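You operate a simulated robot arm through the tools that you are given. There is no shell and no other tool.

Carry out the task below with a simulated robot arm. There is one attempt and no reset: what you move stays moved.

## Task
Scrub the white stain off the draining board with soap.
Fine: soap the blue block marked scrub under the dispenser, wet it under the tap after, lay it on the slatted rack, turn the tap lever off. What is to be rubbed or washed off counts as gone when no trace of it is left.

It is judged by the outcome, as a careful person would: the job done as asked, and still so three seconds after it is handed in. It fails if anything else is knocked over, pushed out of place, dropped, spilled or broken.

## Robot
A 6-joint arm with a two-finger gripper, fixed in place. Base frame: the origin is on the floor under the middle of its stand, x ahead of it, y to its left, z up; the work surface is at about z = 0.93. Units: m, degrees, N and s.
It reaches about 1.417 m from its shoulder. Its first joint turns from -166.0 to 166.0 degrees. Payload 3.43 kg.
The tool frame sits at the grasp point between the pads (the TCP): z along the fingers, y along the line on which they close. The tips reach 0.02 m beyond it. The gripper opens to 0.19 m; its body begins 0.248 m behind the TCP.
Orientation is told as [roll, pitch, yaw] about the base's x, y, z axes, in that order, counted from this pose: with the fingers straight down and closing along the base's y, the tool's x points along the base's -x, its y along +y and its z along -z.

## Interface
- The arm moves only by the tool jog_arm. Its argument "deltas" is a list of rows, each an object of numbers (a shift or turn left out is 0, a gripper value left out holds the last): "dx", "dy", "dz": the shift along the base's x, y, z in m; "rx", "ry", "rz": the turn, a rotation vector about the base's x, y, z in degrees. In form: [{"dx": .., "dy": .., "dz": .., "rx": .., "ry": .., "rz": ..}, ...]. A call has 1 to 20 rows; each row shifts and turns the commanded pose from where the row before left it. "jaw" is the opening, from 0 (shut) to 1 (fully open), set as the call begins (left out, the last holds). Rows are played at 5 a second. More than 0.05 m and 8.6 degrees between two rows, or a gripper value outside its range, and nothing of the call is played. Where a pose cannot be reached the arm comes as near as it can. A force on the tool above 70 N (or 10 N above the force at the start of the call, whichever is more), or a blocked arm, ends the call early, and 0.2 s more pass. Each finger travels about 0.153 m/s and halts on what it meets, pressing with about 21 N; the grip force reading is that of the motor and also rises with nothing between the fingers. The clock runs only during rows and for 0.2 s after the last one: add rows that do not move to give the fingers time. The reply holds the time, the measured pose of the TCP, the force on the tool along the base axes, the opening and the grip force, in the units named above and with some noise, with the torque about the TCP (base axes, N m) and any sound that the robot's microphone picked up.
- Cameras (640 x 400 px; columns grow to the right, rows downward): "scene" is fixed at [0.0499, -0.5004, 1.69]; the picture's right is [0.11, -0.99, 0.00], its down [-0.79, -0.09, -0.61] and it looks along [0.61, 0.07, -0.79] (base axes); focal length 219 px, centre (320, 200). "wrist" rides on the gripper at [0.07, -0.008, -0.288] in the tool frame; the picture's right is [0.12, 0.99, 0.00], its down [-0.96, 0.12, -0.25] and it looks along [-0.24, 0.03, 0.97] (tool axes); focal length 261 px, centre (320, 200). There is no depth. A picture from a camera that has moved, and an enlarged one, comes with that camera's place and axes in the base frame and with its lens.
- capture(camera): a new picture of that camera. No time passes.
- lift_body(by): moves the trunk up (or, below 0, down) by that many m; the arm rides with it, the base frame stays. It gives what a move gives, with no picture.
- enlarge(camera, box): a new picture of the part [left, top, right, bottom] of that camera's present view, enlarged. No time passes.
- job_done(): hands the job in; it is judged then, once.

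Nothing tells you positions but the pictures and the camera data. Unless the task says otherwise, let go and move clear before handing in.

The tools are called after "Emit:" as name(argument=value, ...) on one line, values as JSON. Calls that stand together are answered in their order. jog_arm: Moves the arm, as the interface text tells. Its arguments: {"type":"object","properties":{"deltas":{"type":"array","items":{"type":"object","properties":{"dx":{"type":"number"},"dy":{"type":"number"},"dz":{"type":"number"},"rx":{"type":"number"},"ry":{"type":"number"},"rz":{"type":"number"}}}},"jaw":{"type":"number"}},"required":["deltas"]} The other tools are called the same way: lift_body (by) moves the trunk up or down; capture (camera) takes a picture; enlarge (camera, box) takes an enlarged picture of a part of a camera's view; job_done () hands the job in.

At the start:

```text
time: 0.0
position: [0.7107, -0.0582, 1.3683]
tcp_rot: [0.0, 0.1, 0.0]
force: [-0.2, -0.1, 1.2]
wrist_torque: [-0.01, 0.03, 0.04]
gripper_width: 0.19
grip_force: 0.0
trunk travel left (down, up): [-0.25, 0.19]
```

scene: 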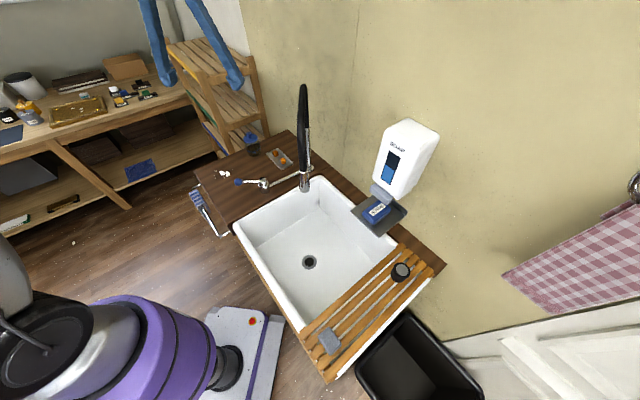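
wrist: 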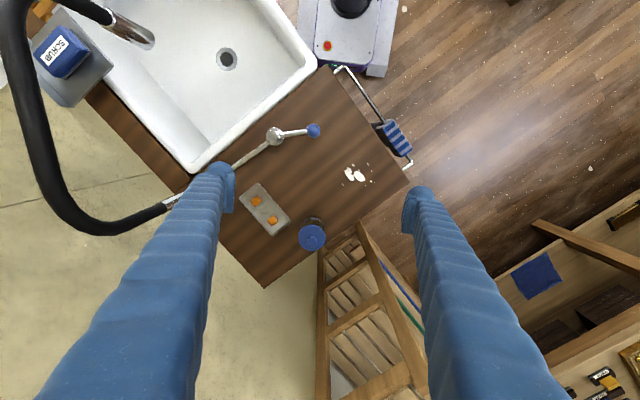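

I see a sink with a dark wooden board on its left (white stain near the front), a tap with a lever, a soap dispenser with the blue scrub block on a tray beneath it, and a slatted rack on the right. I'll look closer before moving.

Emit:
enlarge(camera="scene", box=[180, 80, 340, 240])

Emit:
enlarge(camera="scene", box=[320, 100, 460, 260])

Emit:
enlarge(camera="scene", box=[280, 220, 460, 390])

Emit:
enlarge(camera="wrist", box=[200, 80, 420, 280])

Emit:
enlarge(camera="wrist", box=[0, 0, 220, 220])

```text
2.50 times, centred on (260, 160) of scene
camera zoom: at [0.0499, -0.5004, 1.69], right [0.11, -0.99, 0.0], down [-0.79, -0.09, -0.61], along [0.61, 0.07, -0.79], focal length 548 px, centre (470, 300)
```

zoom: 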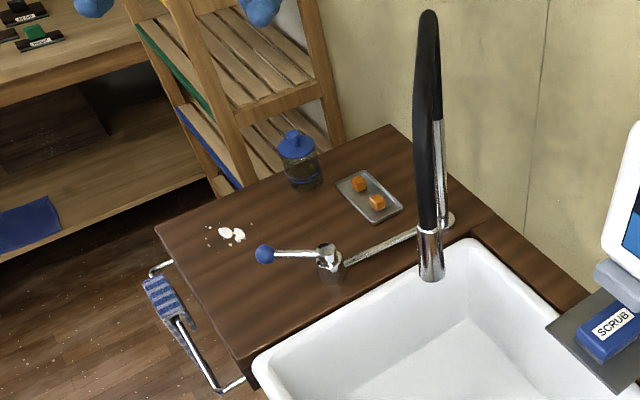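

```text
2.50 times, centred on (390, 180) of scene
camera zoom: at [0.0499, -0.5004, 1.69], right [0.11, -0.99, 0.0], down [-0.79, -0.09, -0.61], along [0.61, 0.07, -0.79], focal length 548 px, centre (145, 250)
```

zoom: 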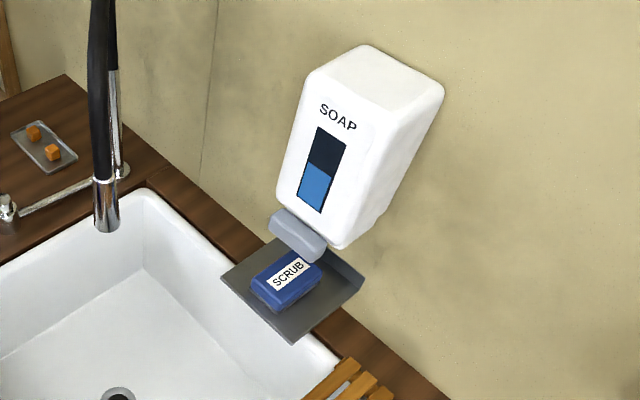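

```text
2.35 times, centred on (370, 305) of scene
camera zoom: at [0.0499, -0.5004, 1.69], right [0.11, -0.99, 0.0], down [-0.79, -0.09, -0.61], along [0.61, 0.07, -0.79], focal length 515 px, centre (202, -47)
```

zoom: 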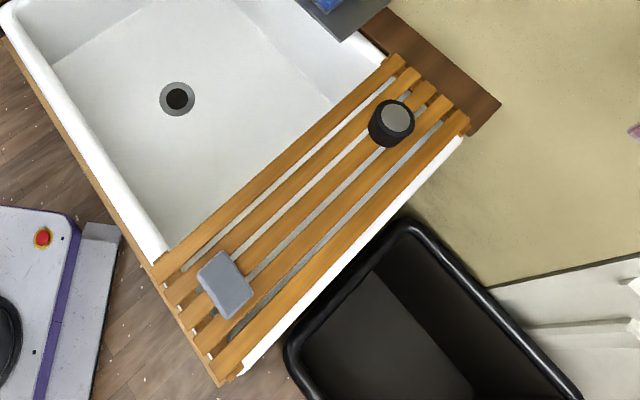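

```text
2.00 times, centred on (310, 180) of wrist
camera zoom: at [0.6399, -0.0669, 1.6551], right [-0.12, 0.99, 0.0], down [0.96, 0.12, 0.25], along [0.24, 0.03, -0.97], focal length 521 px, centre (340, 240)
```

zoom: 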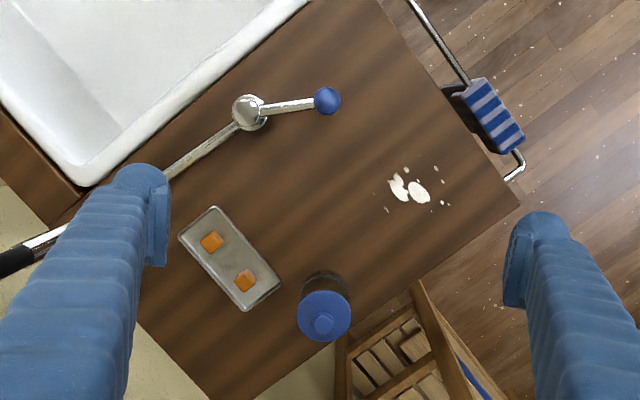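

```text
1.82 times, centred on (110, 110) of wrist
camera zoom: at [0.6399, -0.0669, 1.6551], right [-0.12, 0.99, 0.0], down [0.96, 0.12, 0.25], along [0.24, 0.03, -0.97], focal length 474 px, centre (702, 364)
```

zoom: 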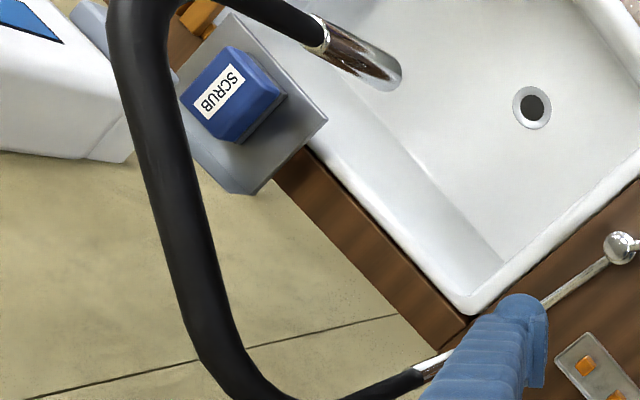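

The board is turned about 45° to the base. I put the stain near (0.74, 0.04, 0.93), the block near (0.53, -0.66, 1.01) on the tray under the dispenser, the spout outlet near (0.51, -0.40, 1.13) and the lever ball near (0.63, -0.09, 1.01). I'll swing the wrist camera round, clear of the tap, to get a better look at the dispenser and the block.

Emit:
jog_arm(deltas=[{"dx": -0.04, "dy": -0.01, "dz": 0.005, "rz": -5}, {"dx": -0.04, "dy": -0.01, "dz": 0.005, "rz": -5}, {"dx": -0.04, "dy": -0.01, "dz": 0.005, "rz": -5}, {"dx": -0.04, "dy": -0.01, "dz": 0.005, "rz": -5}, {"dx": -0.04, "dy": -0.01, "dz": 0.005, "rz": -5}, {"dx": -0.04, "dy": -0.01, "dz": 0.005, "rz": -5}, {"dx": -0.04, "dy": -0.01, "dz": 0.005, "rz": -5}, {"dx": -0.04, "dy": -0.01, "dz": 0.005, "rz": -5}, {"dx": -0.04, "dy": -0.01, "dz": 0.005, "rz": -5}, {"dy": -0.04, "dz": -0.012, "rx": -2.65, "ry": -2.65}, {"dy": -0.04, "dz": -0.012, "rx": -2.65, "ry": -2.65}, {"dy": -0.04, "dz": -0.012, "rx": -2.65, "ry": -2.65}, {"dy": -0.04, "dz": -0.012, "rx": -2.65, "ry": -2.65}, {"dy": -0.04, "dz": -0.012, "rx": -2.65, "ry": -2.65}, {"dy": -0.04, "dz": -0.012, "rx": -2.65, "ry": -2.65}, {"dy": -0.04, "dz": -0.012, "rx": -2.65, "ry": -2.65}, {"dy": -0.04, "dz": -0.012, "rx": -2.65, "ry": -2.65}])

```text
time: 2.4
position: [0.3613, -0.2331, 1.3352]
tcp_rot: [-1.7, 0.5, -44.6]
force: [0.2, -0.1, -0.3]
wrist_torque: [-0.07, 0.06, -0.01]
gripper_width: 0.1902
grip_force: 0.0
trunk travel left (down, up): [-0.25, 0.19]
stopped in row 12: the arm was blocked; the commanded pose is now the measured one
```

The arm was blocked partway with no force on the tool. I'll look at where it is.

Emit:
capture(camera="scene")

Emit:
capture(camera="wrist")

```text
taken
```

scene: 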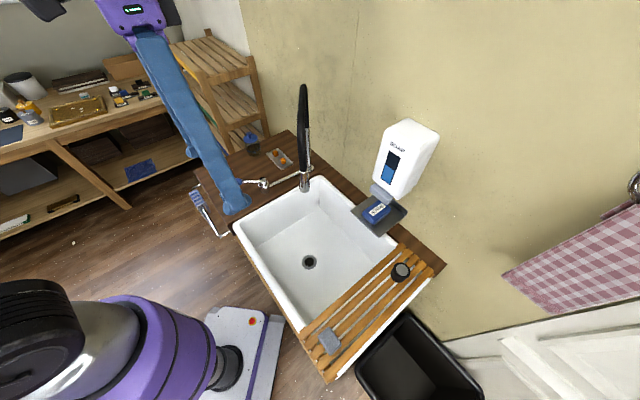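

```text
taken
camera wrist: at [0.3132, -0.185, 1.6234], right [0.61, 0.79, -0.03], down [0.77, -0.59, 0.23], along [0.17, -0.16, -0.97], focal length 261 px, centre (320, 200)
```

wrist: 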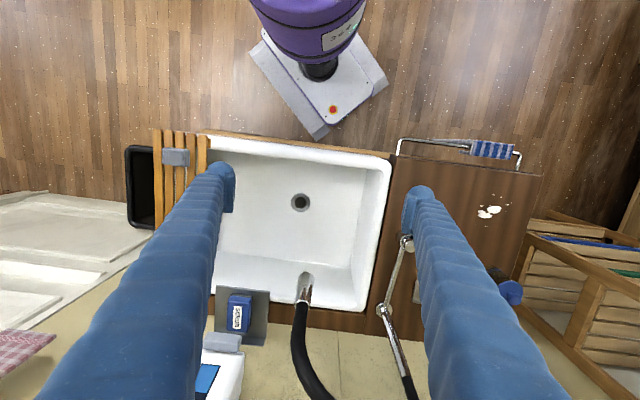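

Nothing is touched; the arm looks folded too tightly there. I'll try a slow sideways move without tilt to learn the limits.

Emit:
jog_arm(deltas=[{"dx": 0.01, "dy": -0.02}, {"dx": 0.01, "dy": -0.02}, {"dx": 0.01, "dy": -0.02}, {"dx": 0.005, "dy": -0.02}])

```text
time: 3.4
position: [0.3957, -0.313, 1.337]
tcp_rot: [-1.5, 0.4, -44.6]
force: [-0.8, -0.3, 0.6]
wrist_torque: [-0.02, -0.02, 0.01]
gripper_width: 0.1901
grip_force: 0.1
trunk travel left (down, up): [-0.25, 0.19]
```

That works. I'll continue slowly to the right, in front of the dispenser, then tilt.

Emit:
jog_arm(deltas=[{"dx": -0.006, "dy": -0.02, "dz": -0.003}, {"dx": -0.006, "dy": -0.02, "dz": -0.003}, {"dx": -0.006, "dy": -0.02, "dz": -0.003}, {"dx": -0.006, "dy": -0.02, "dz": -0.003}, {"dx": -0.006, "dy": -0.02, "dz": -0.003}, {"dx": -0.006, "dy": -0.02, "dz": -0.003}, {"rx": -2, "ry": -2}, {"rx": -2, "ry": -2}, {"rx": -2, "ry": -2}, {"rx": -2, "ry": -2}])

```text
time: 5.6
position: [0.3598, -0.4322, 1.3201]
tcp_rot: [-1.6, -11.0, -44.7]
force: [-0.1, 0.6, 0.4]
wrist_torque: [-0.03, -0.03, 0.04]
gripper_width: 0.19
grip_force: 0.0
trunk travel left (down, up): [-0.25, 0.19]
```

Emit:
jog_arm(deltas=[{"rx": -1, "ry": -3}, {"rx": -2, "ry": -2}, {"rx": -2, "ry": -2}, {"rx": -2, "ry": -2}, {"rx": -2, "ry": -2}, {"rx": -2, "ry": -2}, {"rx": -2, "ry": -2}, {"rx": -2, "ry": -2}])

Emit:
capture(camera="wrist")

Emit:
capture(camera="scene")

```text
time: 7.6
position: [0.3609, -0.4361, 1.2498]
tcp_rot: [1.7, -26.5, -46.0]
force: [0.5, -0.5, -0.5]
wrist_torque: [0.05, -0.02, 0.01]
gripper_width: 0.19
grip_force: 0.0
trunk travel left (down, up): [-0.25, 0.19]
stopped in row 8: the arm was blocked; the commanded pose is now the measured one
```

```text
taken
camera wrist: at [0.2156, -0.3088, 1.4757], right [0.63, 0.78, -0.03], down [0.6, -0.46, 0.65], along [0.5, -0.43, -0.76], focal length 261 px, centre (320, 200)
```

wrist: 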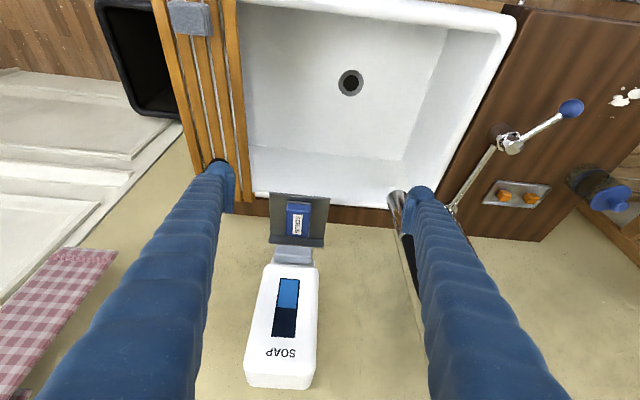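

```text
taken
```

scene: 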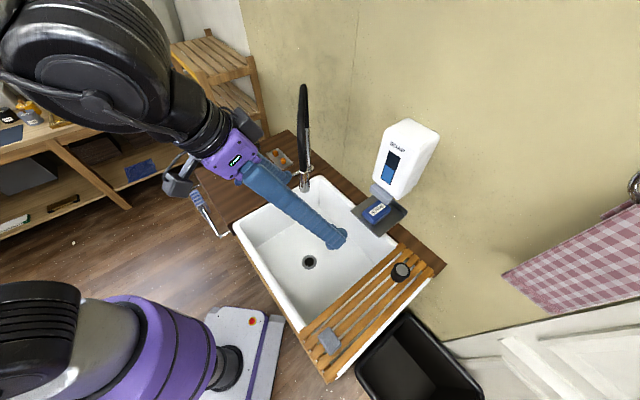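

Emit:
enlarge(camera="wrist", box=[220, 160, 380, 400])

Emit:
enlarge(camera="wrist", box=[400, 60, 640, 260])

```text
1.67 times, centred on (300, 280) of wrist
camera zoom: at [0.2156, -0.3088, 1.4757], right [0.63, 0.78, -0.03], down [0.6, -0.46, 0.65], along [0.5, -0.43, -0.76], focal length 434 px, centre (353, 67)
```

zoom: 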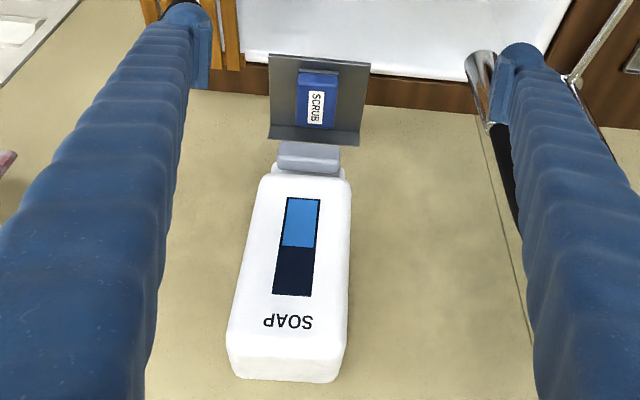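

```text
2.00 times, centred on (520, 160) of wrist
camera zoom: at [0.2156, -0.3088, 1.4757], right [0.63, 0.78, -0.03], down [0.6, -0.46, 0.65], along [0.5, -0.43, -0.76], focal length 521 px, centre (-80, 280)
```

zoom: 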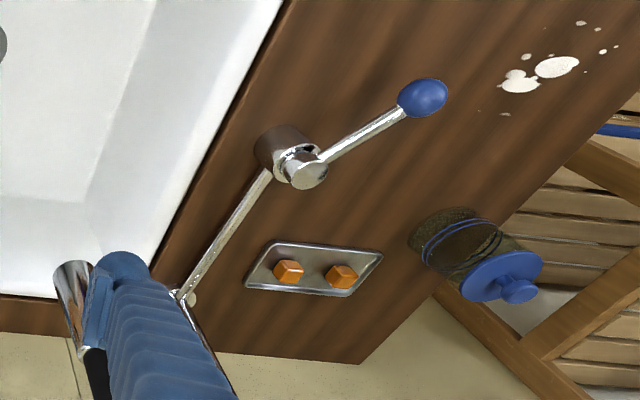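

The block's long side points to the wall, so the gripper can close across its width. The grey bar of the dispenser is right above it, near (0.53, -0.65, 1.12). I'll close the fingers and move slowly to just in front of that bar.

Emit:
jog_arm(deltas=[{"dx": 0.01, "dy": -0.012, "dz": 0}, {"dx": 0.01, "dy": -0.016, "dz": -0.01}, {"dx": 0.01, "dy": -0.016, "dz": -0.015}, {"dx": 0.01, "dy": -0.016, "dz": -0.015}, {"dx": 0.01, "dy": -0.016, "dz": -0.015}, {"dx": 0.01, "dy": -0.016, "dz": -0.015}, {"rx": -0.5, "ry": -0.5}, {"rx": -1, "ry": -1}, {"rx": -1, "ry": -1}], jaw=0)

Emit:
capture(camera="wrist")

Emit:
capture(camera="scene")

```text
time: 9.6
position: [0.4218, -0.5255, 1.1825]
tcp_rot: [1.8, -30.2, -45.9]
force: [0.5, -0.1, -0.2]
wrist_torque: [0.05, -0.03, 0.01]
gripper_width: 0.0
grip_force: 21.0
trunk travel left (down, up): [-0.25, 0.19]
```

```text
taken
camera wrist: at [0.2656, -0.3904, 1.3942], right [0.63, 0.78, -0.03], down [0.57, -0.43, 0.7], along [0.53, -0.46, -0.71], focal length 261 px, centre (320, 200)
```

wrist: 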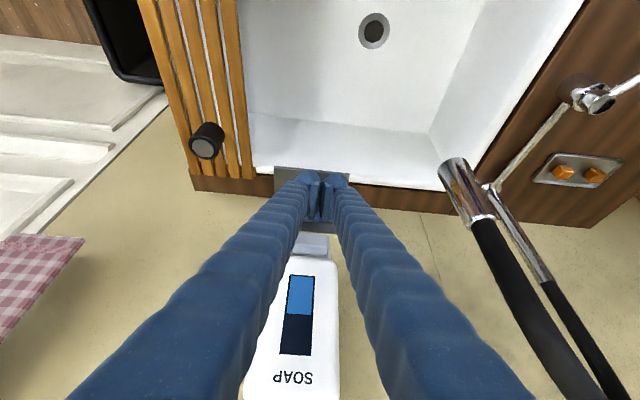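

```text
taken
```

scene: 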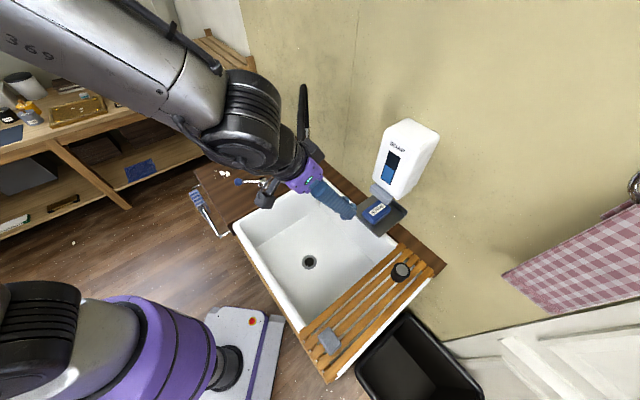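

Emit:
enlarge(camera="wrist", box=[240, 150, 400, 290])

Emit:
enlarge(camera="scene", box=[330, 130, 430, 240])

```text
2.86 times, centred on (320, 220) of wrist
camera zoom: at [0.2656, -0.3904, 1.3942], right [0.63, 0.78, -0.03], down [0.57, -0.43, 0.7], along [0.53, -0.46, -0.71], focal length 745 px, centre (320, 143)
```

zoom: 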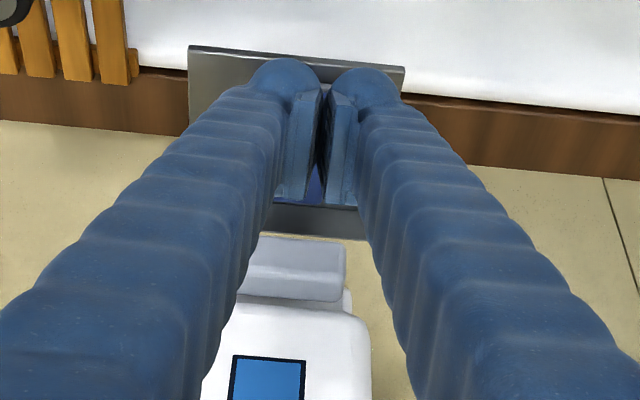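

```text
3.64 times, centred on (380, 185) of scene
camera zoom: at [0.0499, -0.5004, 1.69], right [0.11, -0.99, 0.0], down [-0.79, -0.09, -0.61], along [0.61, 0.07, -0.79], focal length 796 px, centre (102, 254)
```

zoom: 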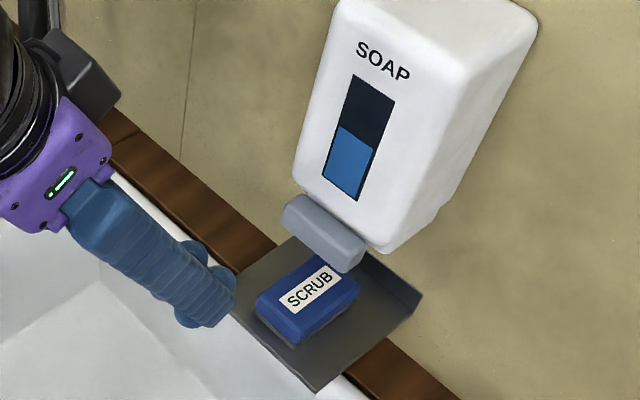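

The bar is about 0.08 wide at z ≈ 1.11, straight above the block, with its front face near w = 0.82 toward the wall. I'll bring the closed fingertips to bar height in front of it first.

Emit:
jog_arm(deltas=[{"dx": 0.0119, "dy": -0.0136, "dz": -0.0115}, {"dx": 0.0119, "dy": -0.0136, "dz": -0.0115}, {"dx": 0.0119, "dy": -0.0136, "dz": -0.0115}, {"dx": 0.0119, "dy": -0.0136, "dz": -0.0115}, {"dx": 0.0119, "dy": -0.0136, "dz": -0.0115}])

Emit:
enlarge(camera="wrist", box=[240, 150, 400, 290])

Emit:
enlarge(camera="scene", box=[330, 130, 430, 240])

```text
time: 10.8
position: [0.4819, -0.5946, 1.124]
tcp_rot: [1.7, -30.2, -46.0]
force: [0.6, 0.4, -0.9]
wrist_torque: [0.0, 0.02, 0.02]
gripper_width: 0.0
grip_force: 20.6
trunk travel left (down, up): [-0.25, 0.19]
```

```text
2.86 times, centred on (320, 220) of wrist
camera zoom: at [0.3254, -0.4587, 1.3368], right [0.63, 0.77, -0.03], down [0.57, -0.43, 0.7], along [0.53, -0.46, -0.71], focal length 745 px, centre (320, 143)
```

zoom: 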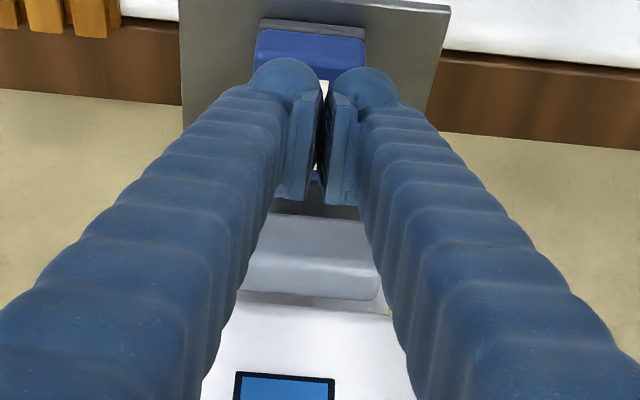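

```text
3.64 times, centred on (380, 185) of scene
camera zoom: at [0.0499, -0.5004, 1.69], right [0.11, -0.99, 0.0], down [-0.79, -0.09, -0.61], along [0.61, 0.07, -0.79], focal length 796 px, centre (102, 254)
```

zoom: 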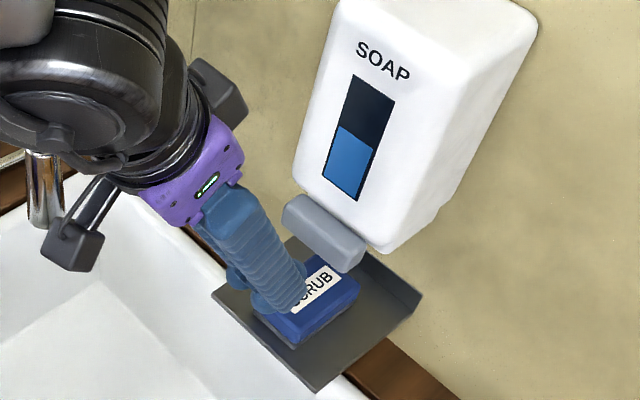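

The fingertips are now level with the bar and about 4 cm in front of it. I'll advance toward the wall in small steps, watching the force.

Emit:
jog_arm(deltas=[{"dx": 0.005, "dy": -0.005}, {"dx": 0.005, "dy": -0.005}, {"dx": 0.005, "dy": -0.005}, {"dx": 0.005, "dy": -0.005}])

Emit:
enlarge(camera="scene", box=[330, 130, 430, 240])

```text
time: 11.8
position: [0.5013, -0.6145, 1.124]
tcp_rot: [1.7, -30.2, -46.0]
force: [0.0, -0.3, 0.7]
wrist_torque: [0.01, 0.0, -0.02]
gripper_width: 0.0
grip_force: 21.2
trunk travel left (down, up): [-0.25, 0.19]
```

```text
3.64 times, centred on (380, 185) of scene
camera zoom: at [0.0499, -0.5004, 1.69], right [0.11, -0.99, 0.0], down [-0.79, -0.09, -0.61], along [0.61, 0.07, -0.79], focal length 796 px, centre (102, 254)
```

zoom: 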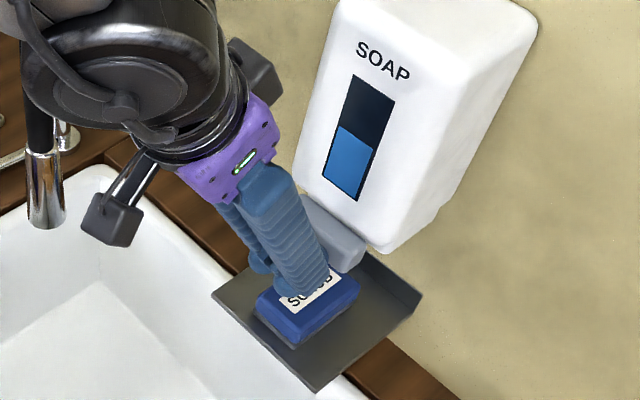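

Emit:
jog_arm(deltas=[{"dx": 0.0035, "dy": -0.0035}, {"dx": 0.0035, "dy": -0.0035}, {"dx": 0.0035, "dy": -0.0035}])

Emit:
enlarge(camera="scene", box=[330, 130, 430, 240])

Emit:
enlarge(camera="wrist", box=[240, 150, 400, 290])

```text
time: 12.6
position: [0.5101, -0.624, 1.1236]
tcp_rot: [1.7, -30.1, -46.0]
force: [-8.5, 6.3, 0.9]
wrist_torque: [0.0, -0.03, -0.04]
gripper_width: 0.006
grip_force: 34.3
trunk travel left (down, up): [-0.25, 0.19]
heard: click
```

```text
3.64 times, centred on (380, 185) of scene
camera zoom: at [0.0499, -0.5004, 1.69], right [0.11, -0.99, 0.0], down [-0.79, -0.09, -0.61], along [0.61, 0.07, -0.79], focal length 796 px, centre (102, 254)
```

zoom: 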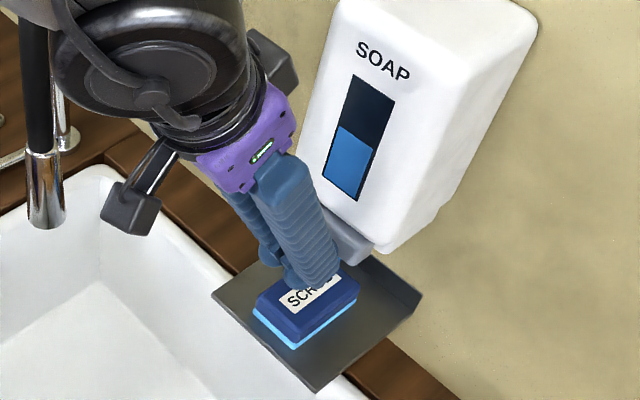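

```text
2.86 times, centred on (320, 220) of wrist
camera zoom: at [0.3548, -0.4882, 1.3368], right [0.63, 0.78, -0.03], down [0.57, -0.43, 0.7], along [0.53, -0.46, -0.71], focal length 745 px, centre (320, 143)
```

zoom: 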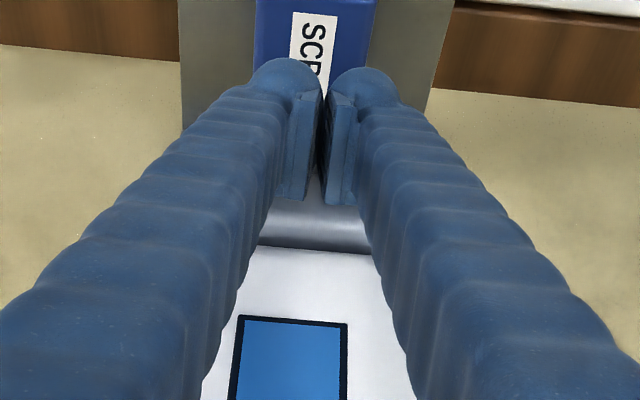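

A click was heard, and the pad on the underside of the block turned bright blue, so it is soaped. I'll back away from the bar and open the fingers for the grasp.

Emit:
jog_arm(deltas=[{"dx": -0.008, "dy": 0.008}, {"dx": -0.008, "dy": 0.008}, {"dx": -0.008, "dy": 0.008}, {"dx": -0.008, "dy": 0.008}, {"dx": -0.008, "dy": 0.008}, {"dx": -0.008, "dy": 0.008}, {"dx": -0.008, "dy": 0.008}, {"dx": -0.008, "dy": 0.008, "dz": 0.01}])

Emit:
jog_arm(deltas=[{"dz": 0}, {"dz": 0}, {"dz": 0}], jaw=0.62)

Emit:
capture(camera="wrist")

Emit:
enlarge(camera="scene", box=[330, 130, 430, 240])

Emit:
enlarge(camera="wrist", box=[240, 100, 400, 290])

```text
time: 14.4
position: [0.4463, -0.5623, 1.1336]
tcp_rot: [1.7, -30.3, -45.9]
force: [0.1, 0.1, 1.3]
wrist_torque: [0.03, -0.03, -0.04]
gripper_width: 0.0
grip_force: 33.9
trunk travel left (down, up): [-0.25, 0.19]
```

```text
time: 15.2
position: [0.449, -0.5622, 1.1342]
tcp_rot: [1.7, -30.2, -45.9]
force: [-0.1, 0.1, 0.3]
wrist_torque: [-0.03, 0.0, 0.0]
gripper_width: 0.1179
grip_force: 0.0
trunk travel left (down, up): [-0.25, 0.19]
```

```text
taken
camera wrist: at [0.2918, -0.4254, 1.3464], right [0.63, 0.77, -0.03], down [0.57, -0.43, 0.7], along [0.53, -0.46, -0.71], focal length 261 px, centre (320, 200)
```

wrist: 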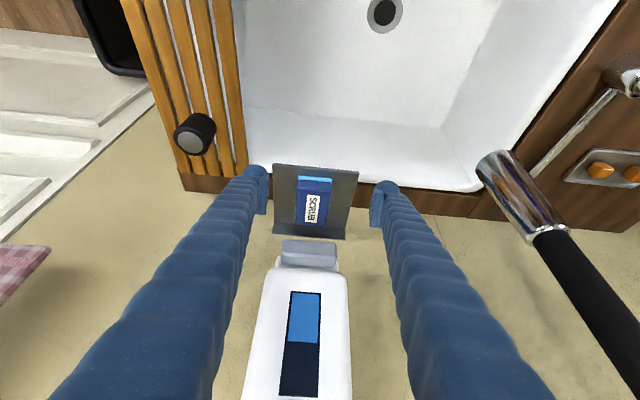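

```text
3.64 times, centred on (380, 185) of scene
camera zoom: at [0.0499, -0.5004, 1.69], right [0.11, -0.99, 0.0], down [-0.79, -0.09, -0.61], along [0.61, 0.07, -0.79], focal length 796 px, centre (102, 254)
```

zoom: 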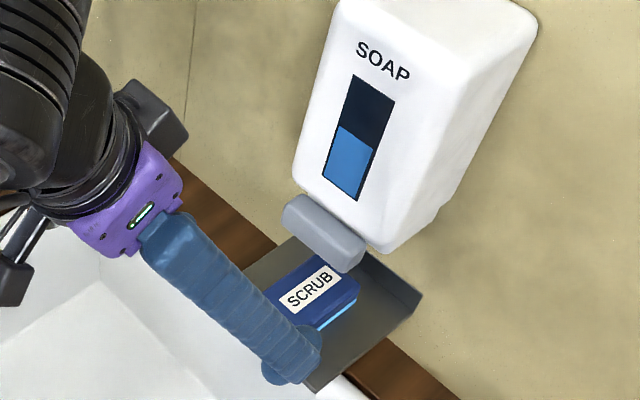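

```text
2.11 times, centred on (320, 195) of wrist
camera zoom: at [0.2918, -0.4254, 1.3464], right [0.63, 0.77, -0.03], down [0.57, -0.43, 0.7], along [0.53, -0.46, -0.71], focal length 549 px, centre (320, 210)
```

zoom: 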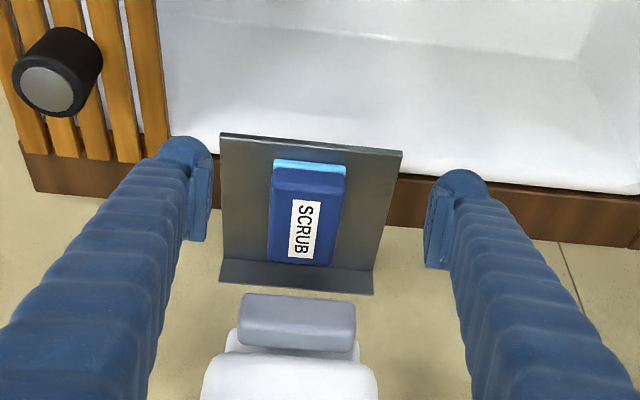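

The block is soaped and sits at about w = 0.85, l = -0.083, with its top at z ≈ 1.025 and the tray at 0.989. I'll level the roll, tilt slightly more and go to a pre-grasp pose on the approach line.

Emit:
jog_arm(deltas=[{"dx": 0.008, "dy": -0.01, "rx": -1.6, "ry": -0.77}, {"dx": 0.008, "dy": -0.01, "rx": -1.6, "ry": -0.77}, {"dx": 0.0088, "dy": -0.009, "rx": -1.6, "ry": -0.77}, {"dz": 0}])

Emit:
enlarge(camera="wrist", box=[220, 100, 420, 260])

```text
time: 16.2
position: [0.4714, -0.5902, 1.134]
tcp_rot: [-0.3, -35.3, -44.9]
force: [0.2, -0.2, 0.3]
wrist_torque: [-0.01, -0.03, -0.01]
gripper_width: 0.1178
grip_force: 0.2
trunk travel left (down, up): [-0.25, 0.19]
```

```text
2.50 times, centred on (320, 180) of wrist
camera zoom: at [0.308, -0.4374, 1.3282], right [0.63, 0.77, -0.07], down [0.54, -0.37, 0.76], along [0.56, -0.52, -0.65], focal length 652 px, centre (320, 250)
```

zoom: 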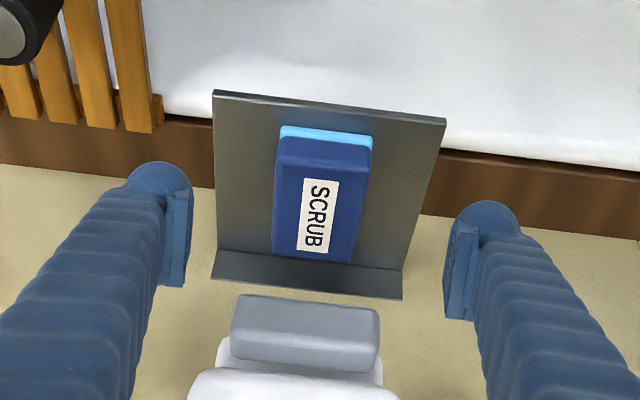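

Everything is consistent. I'll slide down along the finger axis so the fingers straddle the block.

Emit:
jog_arm(deltas=[{"dx": 0.00754, "dy": -0.00736, "dz": -0.0144}, {"dx": 0.00754, "dy": -0.00736, "dz": -0.0144}, {"dx": 0.00754, "dy": -0.00736, "dz": -0.0144}, {"dx": 0.00754, "dy": -0.00736, "dz": -0.0144}, {"dx": 0.00754, "dy": -0.00736, "dz": -0.0144}, {"dx": 0.00754, "dy": -0.00736, "dz": -0.0144}, {"dx": 0.00754, "dy": -0.00736, "dz": -0.0144}, {"dz": 0}])

Emit:
enlarge(camera="wrist", box=[220, 100, 420, 260])

Emit:
enlarge(camera="scene", box=[330, 130, 430, 240])

```text
time: 18.0
position: [0.525, -0.6412, 1.0329]
tcp_rot: [-0.3, -35.3, -44.9]
force: [0.0, -1.0, -0.3]
wrist_torque: [0.01, 0.01, 0.03]
gripper_width: 0.1179
grip_force: 0.1
trunk travel left (down, up): [-0.25, 0.19]
```

```text
2.50 times, centred on (320, 180) of wrist
camera zoom: at [0.3608, -0.4883, 1.2271], right [0.63, 0.77, -0.07], down [0.54, -0.37, 0.76], along [0.56, -0.52, -0.65], focal length 652 px, centre (320, 250)
```

zoom: 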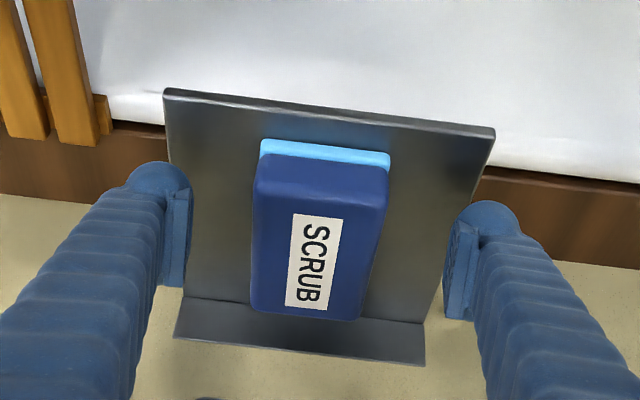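

```text
3.64 times, centred on (380, 185) of scene
camera zoom: at [0.0499, -0.5004, 1.69], right [0.11, -0.99, 0.0], down [-0.79, -0.09, -0.61], along [0.61, 0.07, -0.79], focal length 796 px, centre (102, 254)
```

zoom: 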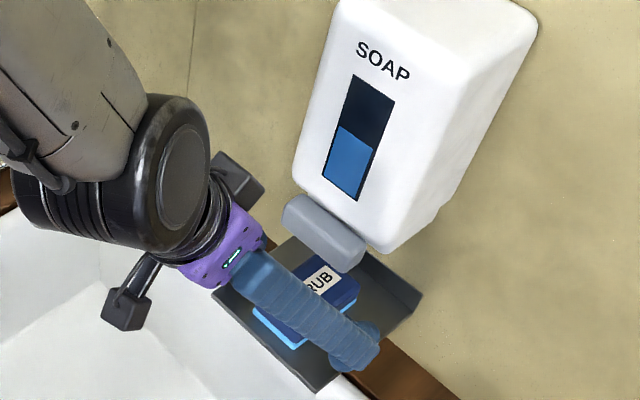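

Emit:
jog_arm(deltas=[{"dx": 0.005, "dy": -0.005, "dz": -0.007}, {"dx": 0.0045, "dy": -0.0045, "dz": -0.007}, {"dz": 0}])

Emit:
enlarge(camera="wrist", box=[220, 100, 420, 260])

```text
time: 18.8
position: [0.5352, -0.6509, 1.0209]
tcp_rot: [-0.3, -35.2, -44.7]
force: [0.4, 0.1, -0.2]
wrist_torque: [-0.03, 0.01, 0.0]
gripper_width: 0.1177
grip_force: 0.1
trunk travel left (down, up): [-0.25, 0.19]
```

```text
2.50 times, centred on (320, 180) of wrist
camera zoom: at [0.3703, -0.4977, 1.2133], right [0.63, 0.77, -0.07], down [0.54, -0.37, 0.76], along [0.56, -0.52, -0.65], focal length 652 px, centre (320, 250)
```

zoom: 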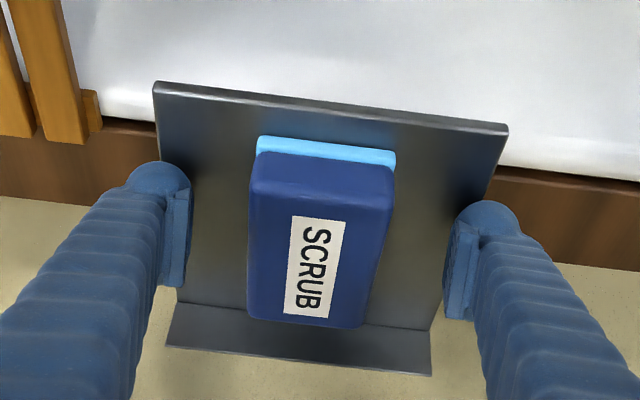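

Emit:
jog_arm(deltas=[{"dz": -0.003}, {"dz": 0}])

Emit:
jog_arm(deltas=[{"dz": 0}, {"dz": 0}, {"dz": 0}, {"dz": 0}], jaw=0)

Emit:
enlarge(camera="wrist", box=[220, 100, 420, 260])

```text
time: 19.4
position: [0.5333, -0.6506, 1.0182]
tcp_rot: [-0.4, -35.4, -44.9]
force: [-1.8, 0.8, 15.1]
wrist_torque: [0.91, -0.68, 0.12]
gripper_width: 0.1185
grip_force: 1.3
trunk travel left (down, up): [-0.25, 0.19]
```

```text
time: 20.4
position: [0.533, -0.6518, 1.0198]
tcp_rot: [-0.3, -35.7, -44.9]
force: [5.0, 7.7, 46.1]
wrist_torque: [0.86, -0.51, -0.41]
gripper_width: 0.0595
grip_force: 21.4
trunk travel left (down, up): [-0.25, 0.19]
```

```text
2.50 times, centred on (320, 180) of wrist
camera zoom: at [0.3689, -0.4975, 1.2132], right [0.63, 0.77, -0.07], down [0.53, -0.37, 0.76], along [0.56, -0.52, -0.64], focal length 652 px, centre (320, 250)
```

zoom: 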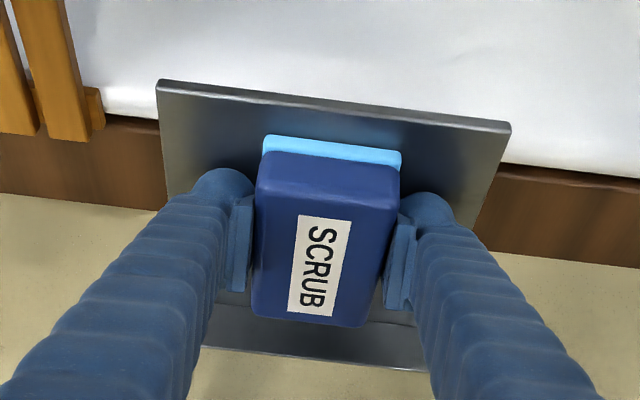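

The block is held (0.0595 m between the pads) and the tips are resting on the tray. I'll lift a little straight up, then draw the block back toward the sink, clear of the bar.

Emit:
jog_arm(deltas=[{"dz": 0.005}, {"dz": 0.005}, {"dz": 0.005}, {"dx": -0.003, "dy": 0.003, "dz": 0.004}, {"dx": -0.008, "dy": 0.008}, {"dx": -0.01, "dy": 0.01}, {"dx": -0.01, "dy": 0.01}, {"dx": -0.01, "dy": 0.01}, {"dx": -0.01, "dy": 0.01}, {"dx": -0.01, "dy": 0.01}, {"dx": -0.01, "dy": 0.01}, {"dx": -0.01, "dy": 0.01}, {"dz": 0}])

Emit:
capture(camera="wrist")

Emit:
capture(camera="scene")

```text
time: 23.2
position: [0.4533, -0.5692, 1.0364]
tcp_rot: [-0.3, -35.3, -44.8]
force: [-0.1, -0.2, -0.8]
wrist_torque: [-0.03, -0.01, 0.0]
gripper_width: 0.0588
grip_force: 20.3
trunk travel left (down, up): [-0.25, 0.19]
```

```text
taken
camera wrist: at [0.2894, -0.4165, 1.2295], right [0.63, 0.77, -0.07], down [0.54, -0.37, 0.76], along [0.56, -0.52, -0.65], focal length 261 px, centre (320, 200)
```

wrist: 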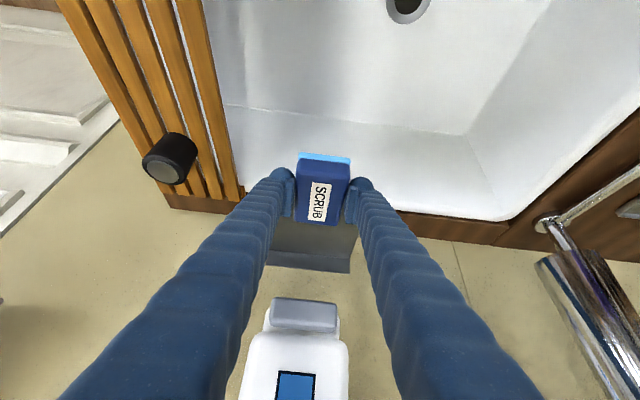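

```text
taken
```

scene: 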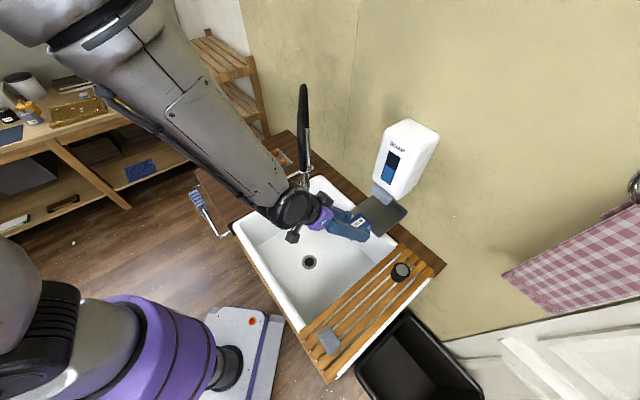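

The block came away cleanly and is held level. Before wetting it I need water, so I'll pass low in front of the spout and take a close look at the tap lever.

Emit:
jog_arm(deltas=[{"dx": -0.004, "dy": 0.02, "dz": 0.0}, {"dx": -0.001, "dy": 0.025, "dz": -0.001}, {"dx": -0.001, "dy": 0.025, "dz": -0.001}, {"dx": -0.001, "dy": 0.025, "dz": -0.001}, {"dx": -0.001, "dy": 0.025, "dz": -0.001}, {"dx": 0, "dy": 0.025, "dz": -0.001}, {"dx": 0, "dy": 0.025, "dz": -0.001}, {"dx": 0, "dy": 0.025, "dz": -0.001}, {"dx": 0.0, "dy": 0}])

Emit:
capture(camera="wrist")

Emit:
capture(camera="scene")

```text
time: 25.2
position: [0.4247, -0.4676, 1.0549]
tcp_rot: [0.2, -35.0, -44.4]
force: [0.0, 0.2, 0.1]
wrist_torque: [0.02, 0.03, 0.02]
gripper_width: 0.0586
grip_force: 21.7
out of reach, approached as far as the arm can: row 3, 4, 5, 6, 7, 8
trunk travel left (down, up): [-0.25, 0.19]
```

```text
taken
camera wrist: at [0.2589, -0.3198, 1.2499], right [0.62, 0.78, -0.07], down [0.54, -0.37, 0.75], along [0.56, -0.51, -0.65], focal length 261 px, centre (320, 200)
```

wrist: 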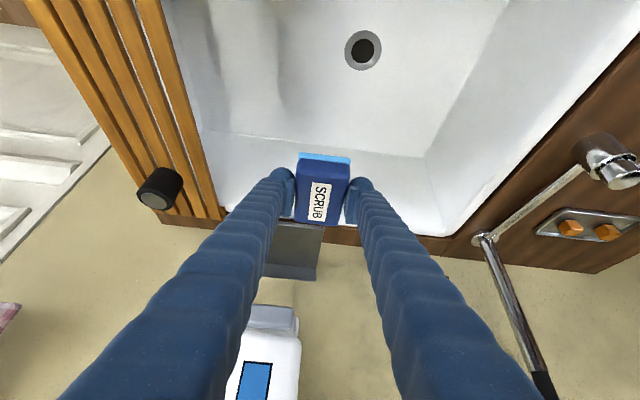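

```text
taken
```

scene: 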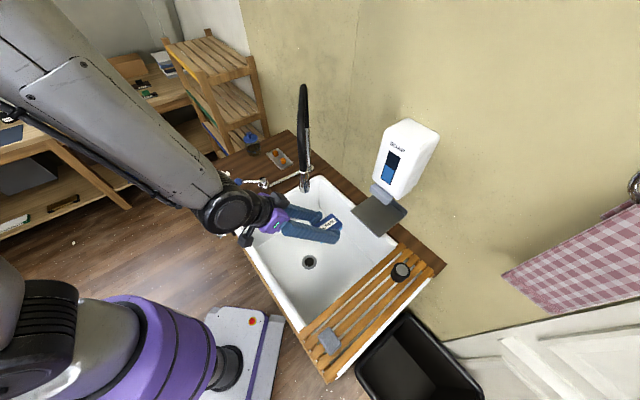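

Tilted this far, the arm can't fold closer to its base. I'll straighten the tool, rise, and go around in front of the spout to look at the lever with the block still gripped.

Emit:
jog_arm(deltas=[{"dx": -0.006, "dy": 0.006, "dz": 0.025, "rx": 3.03, "ry": 3.03}, {"dx": -0.006, "dy": 0.006, "dz": 0.025, "rx": 3.03, "ry": 3.03}, {"dx": -0.006, "dy": 0.006, "dz": 0.025, "rx": 3.03, "ry": 3.03}, {"dx": -0.006, "dy": 0.006, "dz": 0.025, "rx": 3.03, "ry": 3.03}, {"dx": -0.006, "dy": 0.006, "dz": 0.025, "rx": 3.03, "ry": 3.03}, {"dx": -0.006, "dy": 0.006, "dz": 0.025, "rx": 3.03, "ry": 3.03}, {"dx": -0.006, "dy": 0.006, "dz": 0.025, "rx": 3.03, "ry": 3.03}, {"dz": 0}])

Emit:
capture(camera="wrist")

```text
time: 26.5
position: [0.485, -0.4652, 1.1602]
tcp_rot: [12.9, -32.5, -56.9]
force: [-29.9, -18.7, 1.1]
wrist_torque: [0.14, -0.35, 0.93]
gripper_width: 0.0583
grip_force: 21.4
out of reach, approached as far as the arm can: row 2, 3, 4
trunk travel left (down, up): [-0.25, 0.19]
stopped in row 6: the force on the tool passed its limit at 116 N (the readings are from after the stop); the commanded pose is now the measured one
```

```text
taken
camera wrist: at [0.3079, -0.3301, 1.3571], right [0.69, 0.71, 0.12], down [0.41, -0.53, 0.74], along [0.59, -0.46, -0.66], focal length 261 px, centre (320, 200)
```

wrist: 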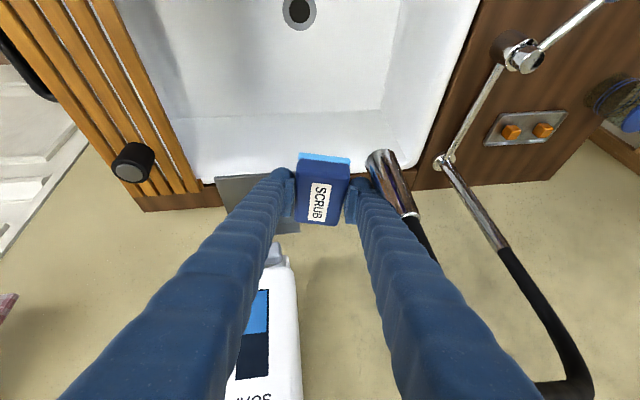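

The arm couldn't follow and drifted into the spout head. I'll check the scene before anything else.

Emit:
capture(camera="scene")

Emit:
enlarge(camera="scene", box=[230, 80, 400, 260])

```text
taken
```

scene: 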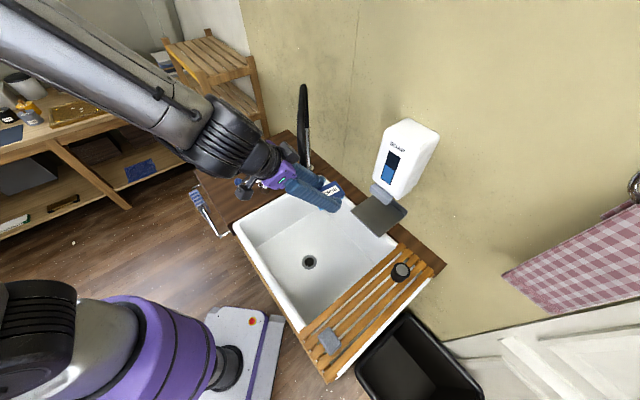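

```text
2.22 times, centred on (315, 170) of scene
camera zoom: at [0.0499, -0.5004, 1.69], right [0.11, -0.99, 0.0], down [-0.79, -0.09, -0.61], along [0.61, 0.07, -0.79], focal length 487 px, centre (331, 267)
```

zoom: 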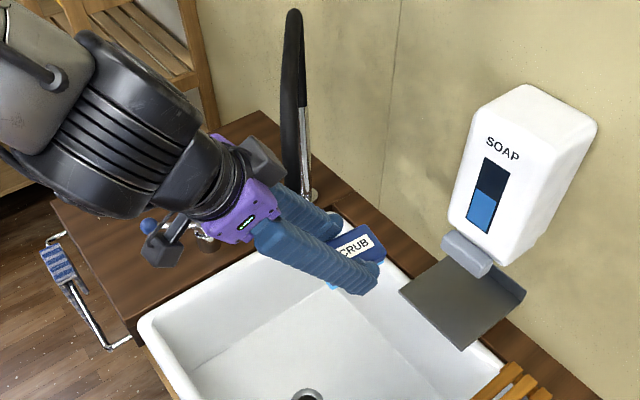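

The spout hasn't shifted in the picture and the block is still held. I'll ease straight away from the spout, down to the right.

Emit:
jog_arm(deltas=[{"dx": -0.004, "dy": -0.01}, {"dx": -0.004, "dy": -0.015}, {"dx": 0.0, "dy": -0.02}, {"dx": 0.0, "dy": -0.02}, {"dz": 0}])

Emit:
capture(camera="wrist")

Emit:
enlarge(camera="scene", box=[230, 80, 400, 260])

```text
time: 27.7
position: [0.4785, -0.5291, 1.1593]
tcp_rot: [13.4, -32.3, -56.7]
force: [0.4, 0.0, 0.1]
wrist_torque: [0.02, 0.06, 0.03]
gripper_width: 0.0589
grip_force: 21.4
trunk travel left (down, up): [-0.25, 0.19]
```

```text
taken
camera wrist: at [0.302, -0.3966, 1.3561], right [0.68, 0.72, 0.13], down [0.41, -0.53, 0.74], along [0.6, -0.45, -0.66], focal length 261 px, centre (320, 200)
```

wrist: 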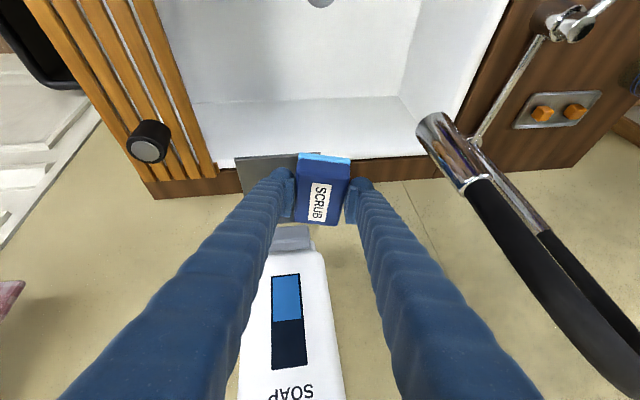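

```text
2.22 times, centred on (315, 170) of scene
camera zoom: at [0.0499, -0.5004, 1.69], right [0.11, -0.99, 0.0], down [-0.79, -0.09, -0.61], along [0.61, 0.07, -0.79], focal length 487 px, centre (331, 267)
```

zoom: 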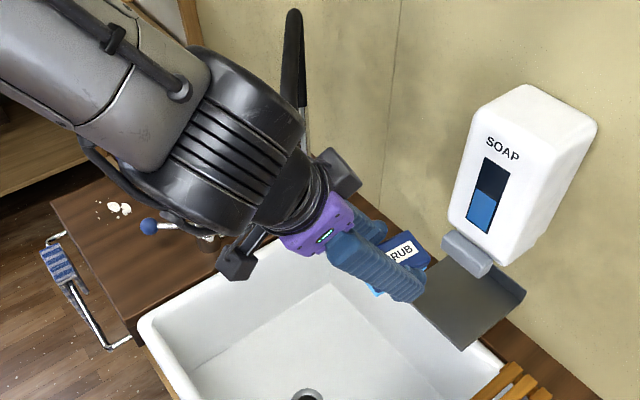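

I'm free of the spout, and its outlet is still at (0.51, -0.39), so nothing shifted. I'll straighten the tool here, well away from the tap, before going anywhere else.

Emit:
jog_arm(deltas=[{"dx": -0.007, "dy": 0.003, "dz": 0.013, "rx": 1.53, "ry": 3.59, "rz": 0.97}, {"dx": -0.007, "dy": 0.003, "dz": 0.013, "rx": 1.53, "ry": 3.59, "rz": 0.97}, {"dx": -0.007, "dy": 0.003, "dz": 0.013, "rx": 1.53, "ry": 3.59, "rz": 0.97}, {"dx": -0.007, "dy": 0.003, "dz": 0.013, "rx": 1.53, "ry": 3.59, "rz": 0.97}, {"dx": -0.007, "dy": 0.003, "dz": 0.013, "rx": 1.53, "ry": 3.59, "rz": 0.97}, {"dx": -0.007, "dy": 0.003, "dz": 0.013, "rx": 1.53, "ry": 3.59, "rz": 0.97}, {"dx": -0.007, "dy": 0.003, "dz": 0.013, "rx": 1.53, "ry": 3.59, "rz": 0.97}, {"dz": 0}])

Emit:
capture(camera="wrist")

Emit:
capture(camera="scene")

```text
time: 29.5
position: [0.4311, -0.5064, 1.2509]
tcp_rot: [0.0, -8.0, -44.9]
force: [0.4, 0.2, -0.3]
wrist_torque: [-0.02, 0.0, 0.04]
gripper_width: 0.0585
grip_force: 21.4
trunk travel left (down, up): [-0.25, 0.19]
```

```text
taken
camera wrist: at [0.3468, -0.4356, 1.5258], right [0.62, 0.79, -0.02], down [0.73, -0.57, 0.38], along [0.29, -0.25, -0.93], focal length 261 px, centre (320, 200)
```

wrist: 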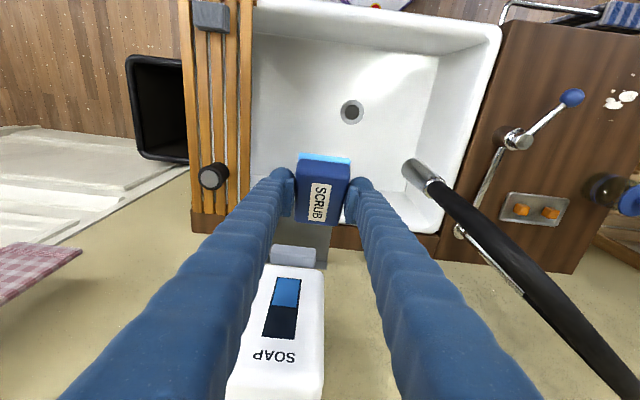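

```text
taken
```

scene: 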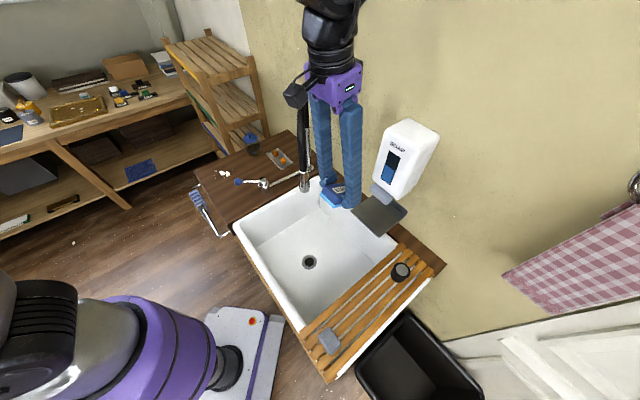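

The tool is straight again with the block still held. I'll go round in front of the spout at a safe distance, keeping vertical, to view the lever.

Emit:
jog_arm(deltas=[{"dx": -0.009, "dy": 0.017, "dz": 0.01, "rx": 1.13, "ry": 1.13}, {"dx": -0.009, "dy": 0.017, "dz": 0.01, "rx": 1.13, "ry": 1.13}, {"dx": -0.009, "dy": 0.017, "dz": 0.01, "rx": 1.13, "ry": 1.13}, {"dx": -0.009, "dy": 0.017, "dz": 0.01, "rx": 1.13, "ry": 1.13}, {"dx": -0.009, "dy": 0.017, "dz": 0.01, "rx": 1.13, "ry": 1.13}, {"dz": 0}])

```text
time: 30.9
position: [0.3867, -0.4227, 1.3007]
tcp_rot: [-0.1, 0.1, -45.0]
force: [-0.1, 0.7, -1.0]
wrist_torque: [-0.02, 0.04, 0.0]
gripper_width: 0.0587
grip_force: 21.4
trunk travel left (down, up): [-0.25, 0.19]
```

Emit:
jog_arm(deltas=[{"dx": 0.002, "dy": 0.02}, {"dx": 0.002, "dy": 0.02}, {"dx": 0.002, "dy": 0.02}, {"dx": 0.002, "dy": 0.02}, {"dx": 0.002, "dy": 0.02}, {"dz": 0}])

```text
time: 32.3
position: [0.3954, -0.3211, 1.3016]
tcp_rot: [-0.1, 0.0, -44.9]
force: [0.9, 0.3, -0.4]
wrist_torque: [-0.03, 0.0, -0.01]
gripper_width: 0.0584
grip_force: 20.7
trunk travel left (down, up): [-0.25, 0.19]
```

Emit:
jog_arm(deltas=[{"dx": 0.015, "dy": 0.025, "rz": 5}, {"dx": 0.015, "dy": 0.025, "rz": 5}, {"dx": 0.018, "dy": 0.025, "rz": 5}, {"dx": 0.018, "dy": 0.025, "rz": 5}, {"dx": 0.018, "dy": 0.025, "rz": 5}, {"dx": 0.018, "dy": 0.01, "rz": 5}, {"dz": 0}])

Emit:
capture(camera="wrist")

Emit:
capture(camera="scene")

```text
time: 33.9
position: [0.4973, -0.1883, 1.3024]
tcp_rot: [0.1, 0.0, -15.0]
force: [-0.2, -0.5, 0.0]
wrist_torque: [-0.02, -0.04, 0.02]
gripper_width: 0.0591
grip_force: 20.5
trunk travel left (down, up): [-0.25, 0.19]
```

```text
taken
camera wrist: at [0.4268, -0.1764, 1.5887], right [0.14, 0.99, 0.0], down [0.96, -0.14, 0.25], along [0.25, -0.04, -0.97], focal length 261 px, centre (320, 200)
```

wrist: 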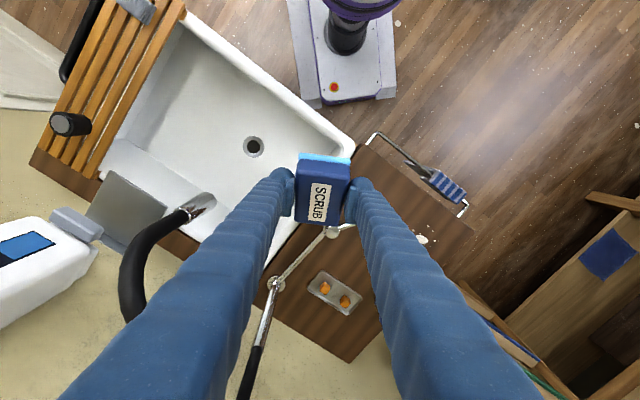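

```text
taken
```

scene: 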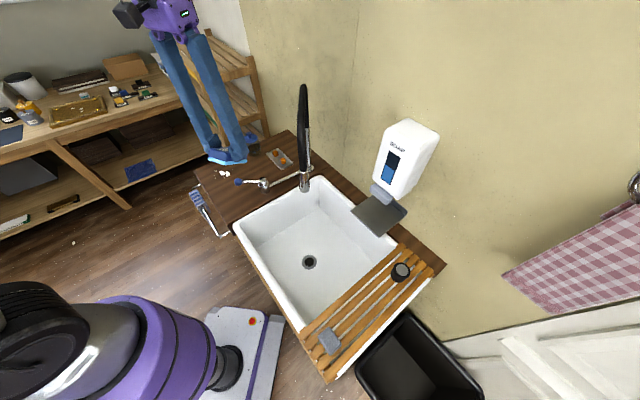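

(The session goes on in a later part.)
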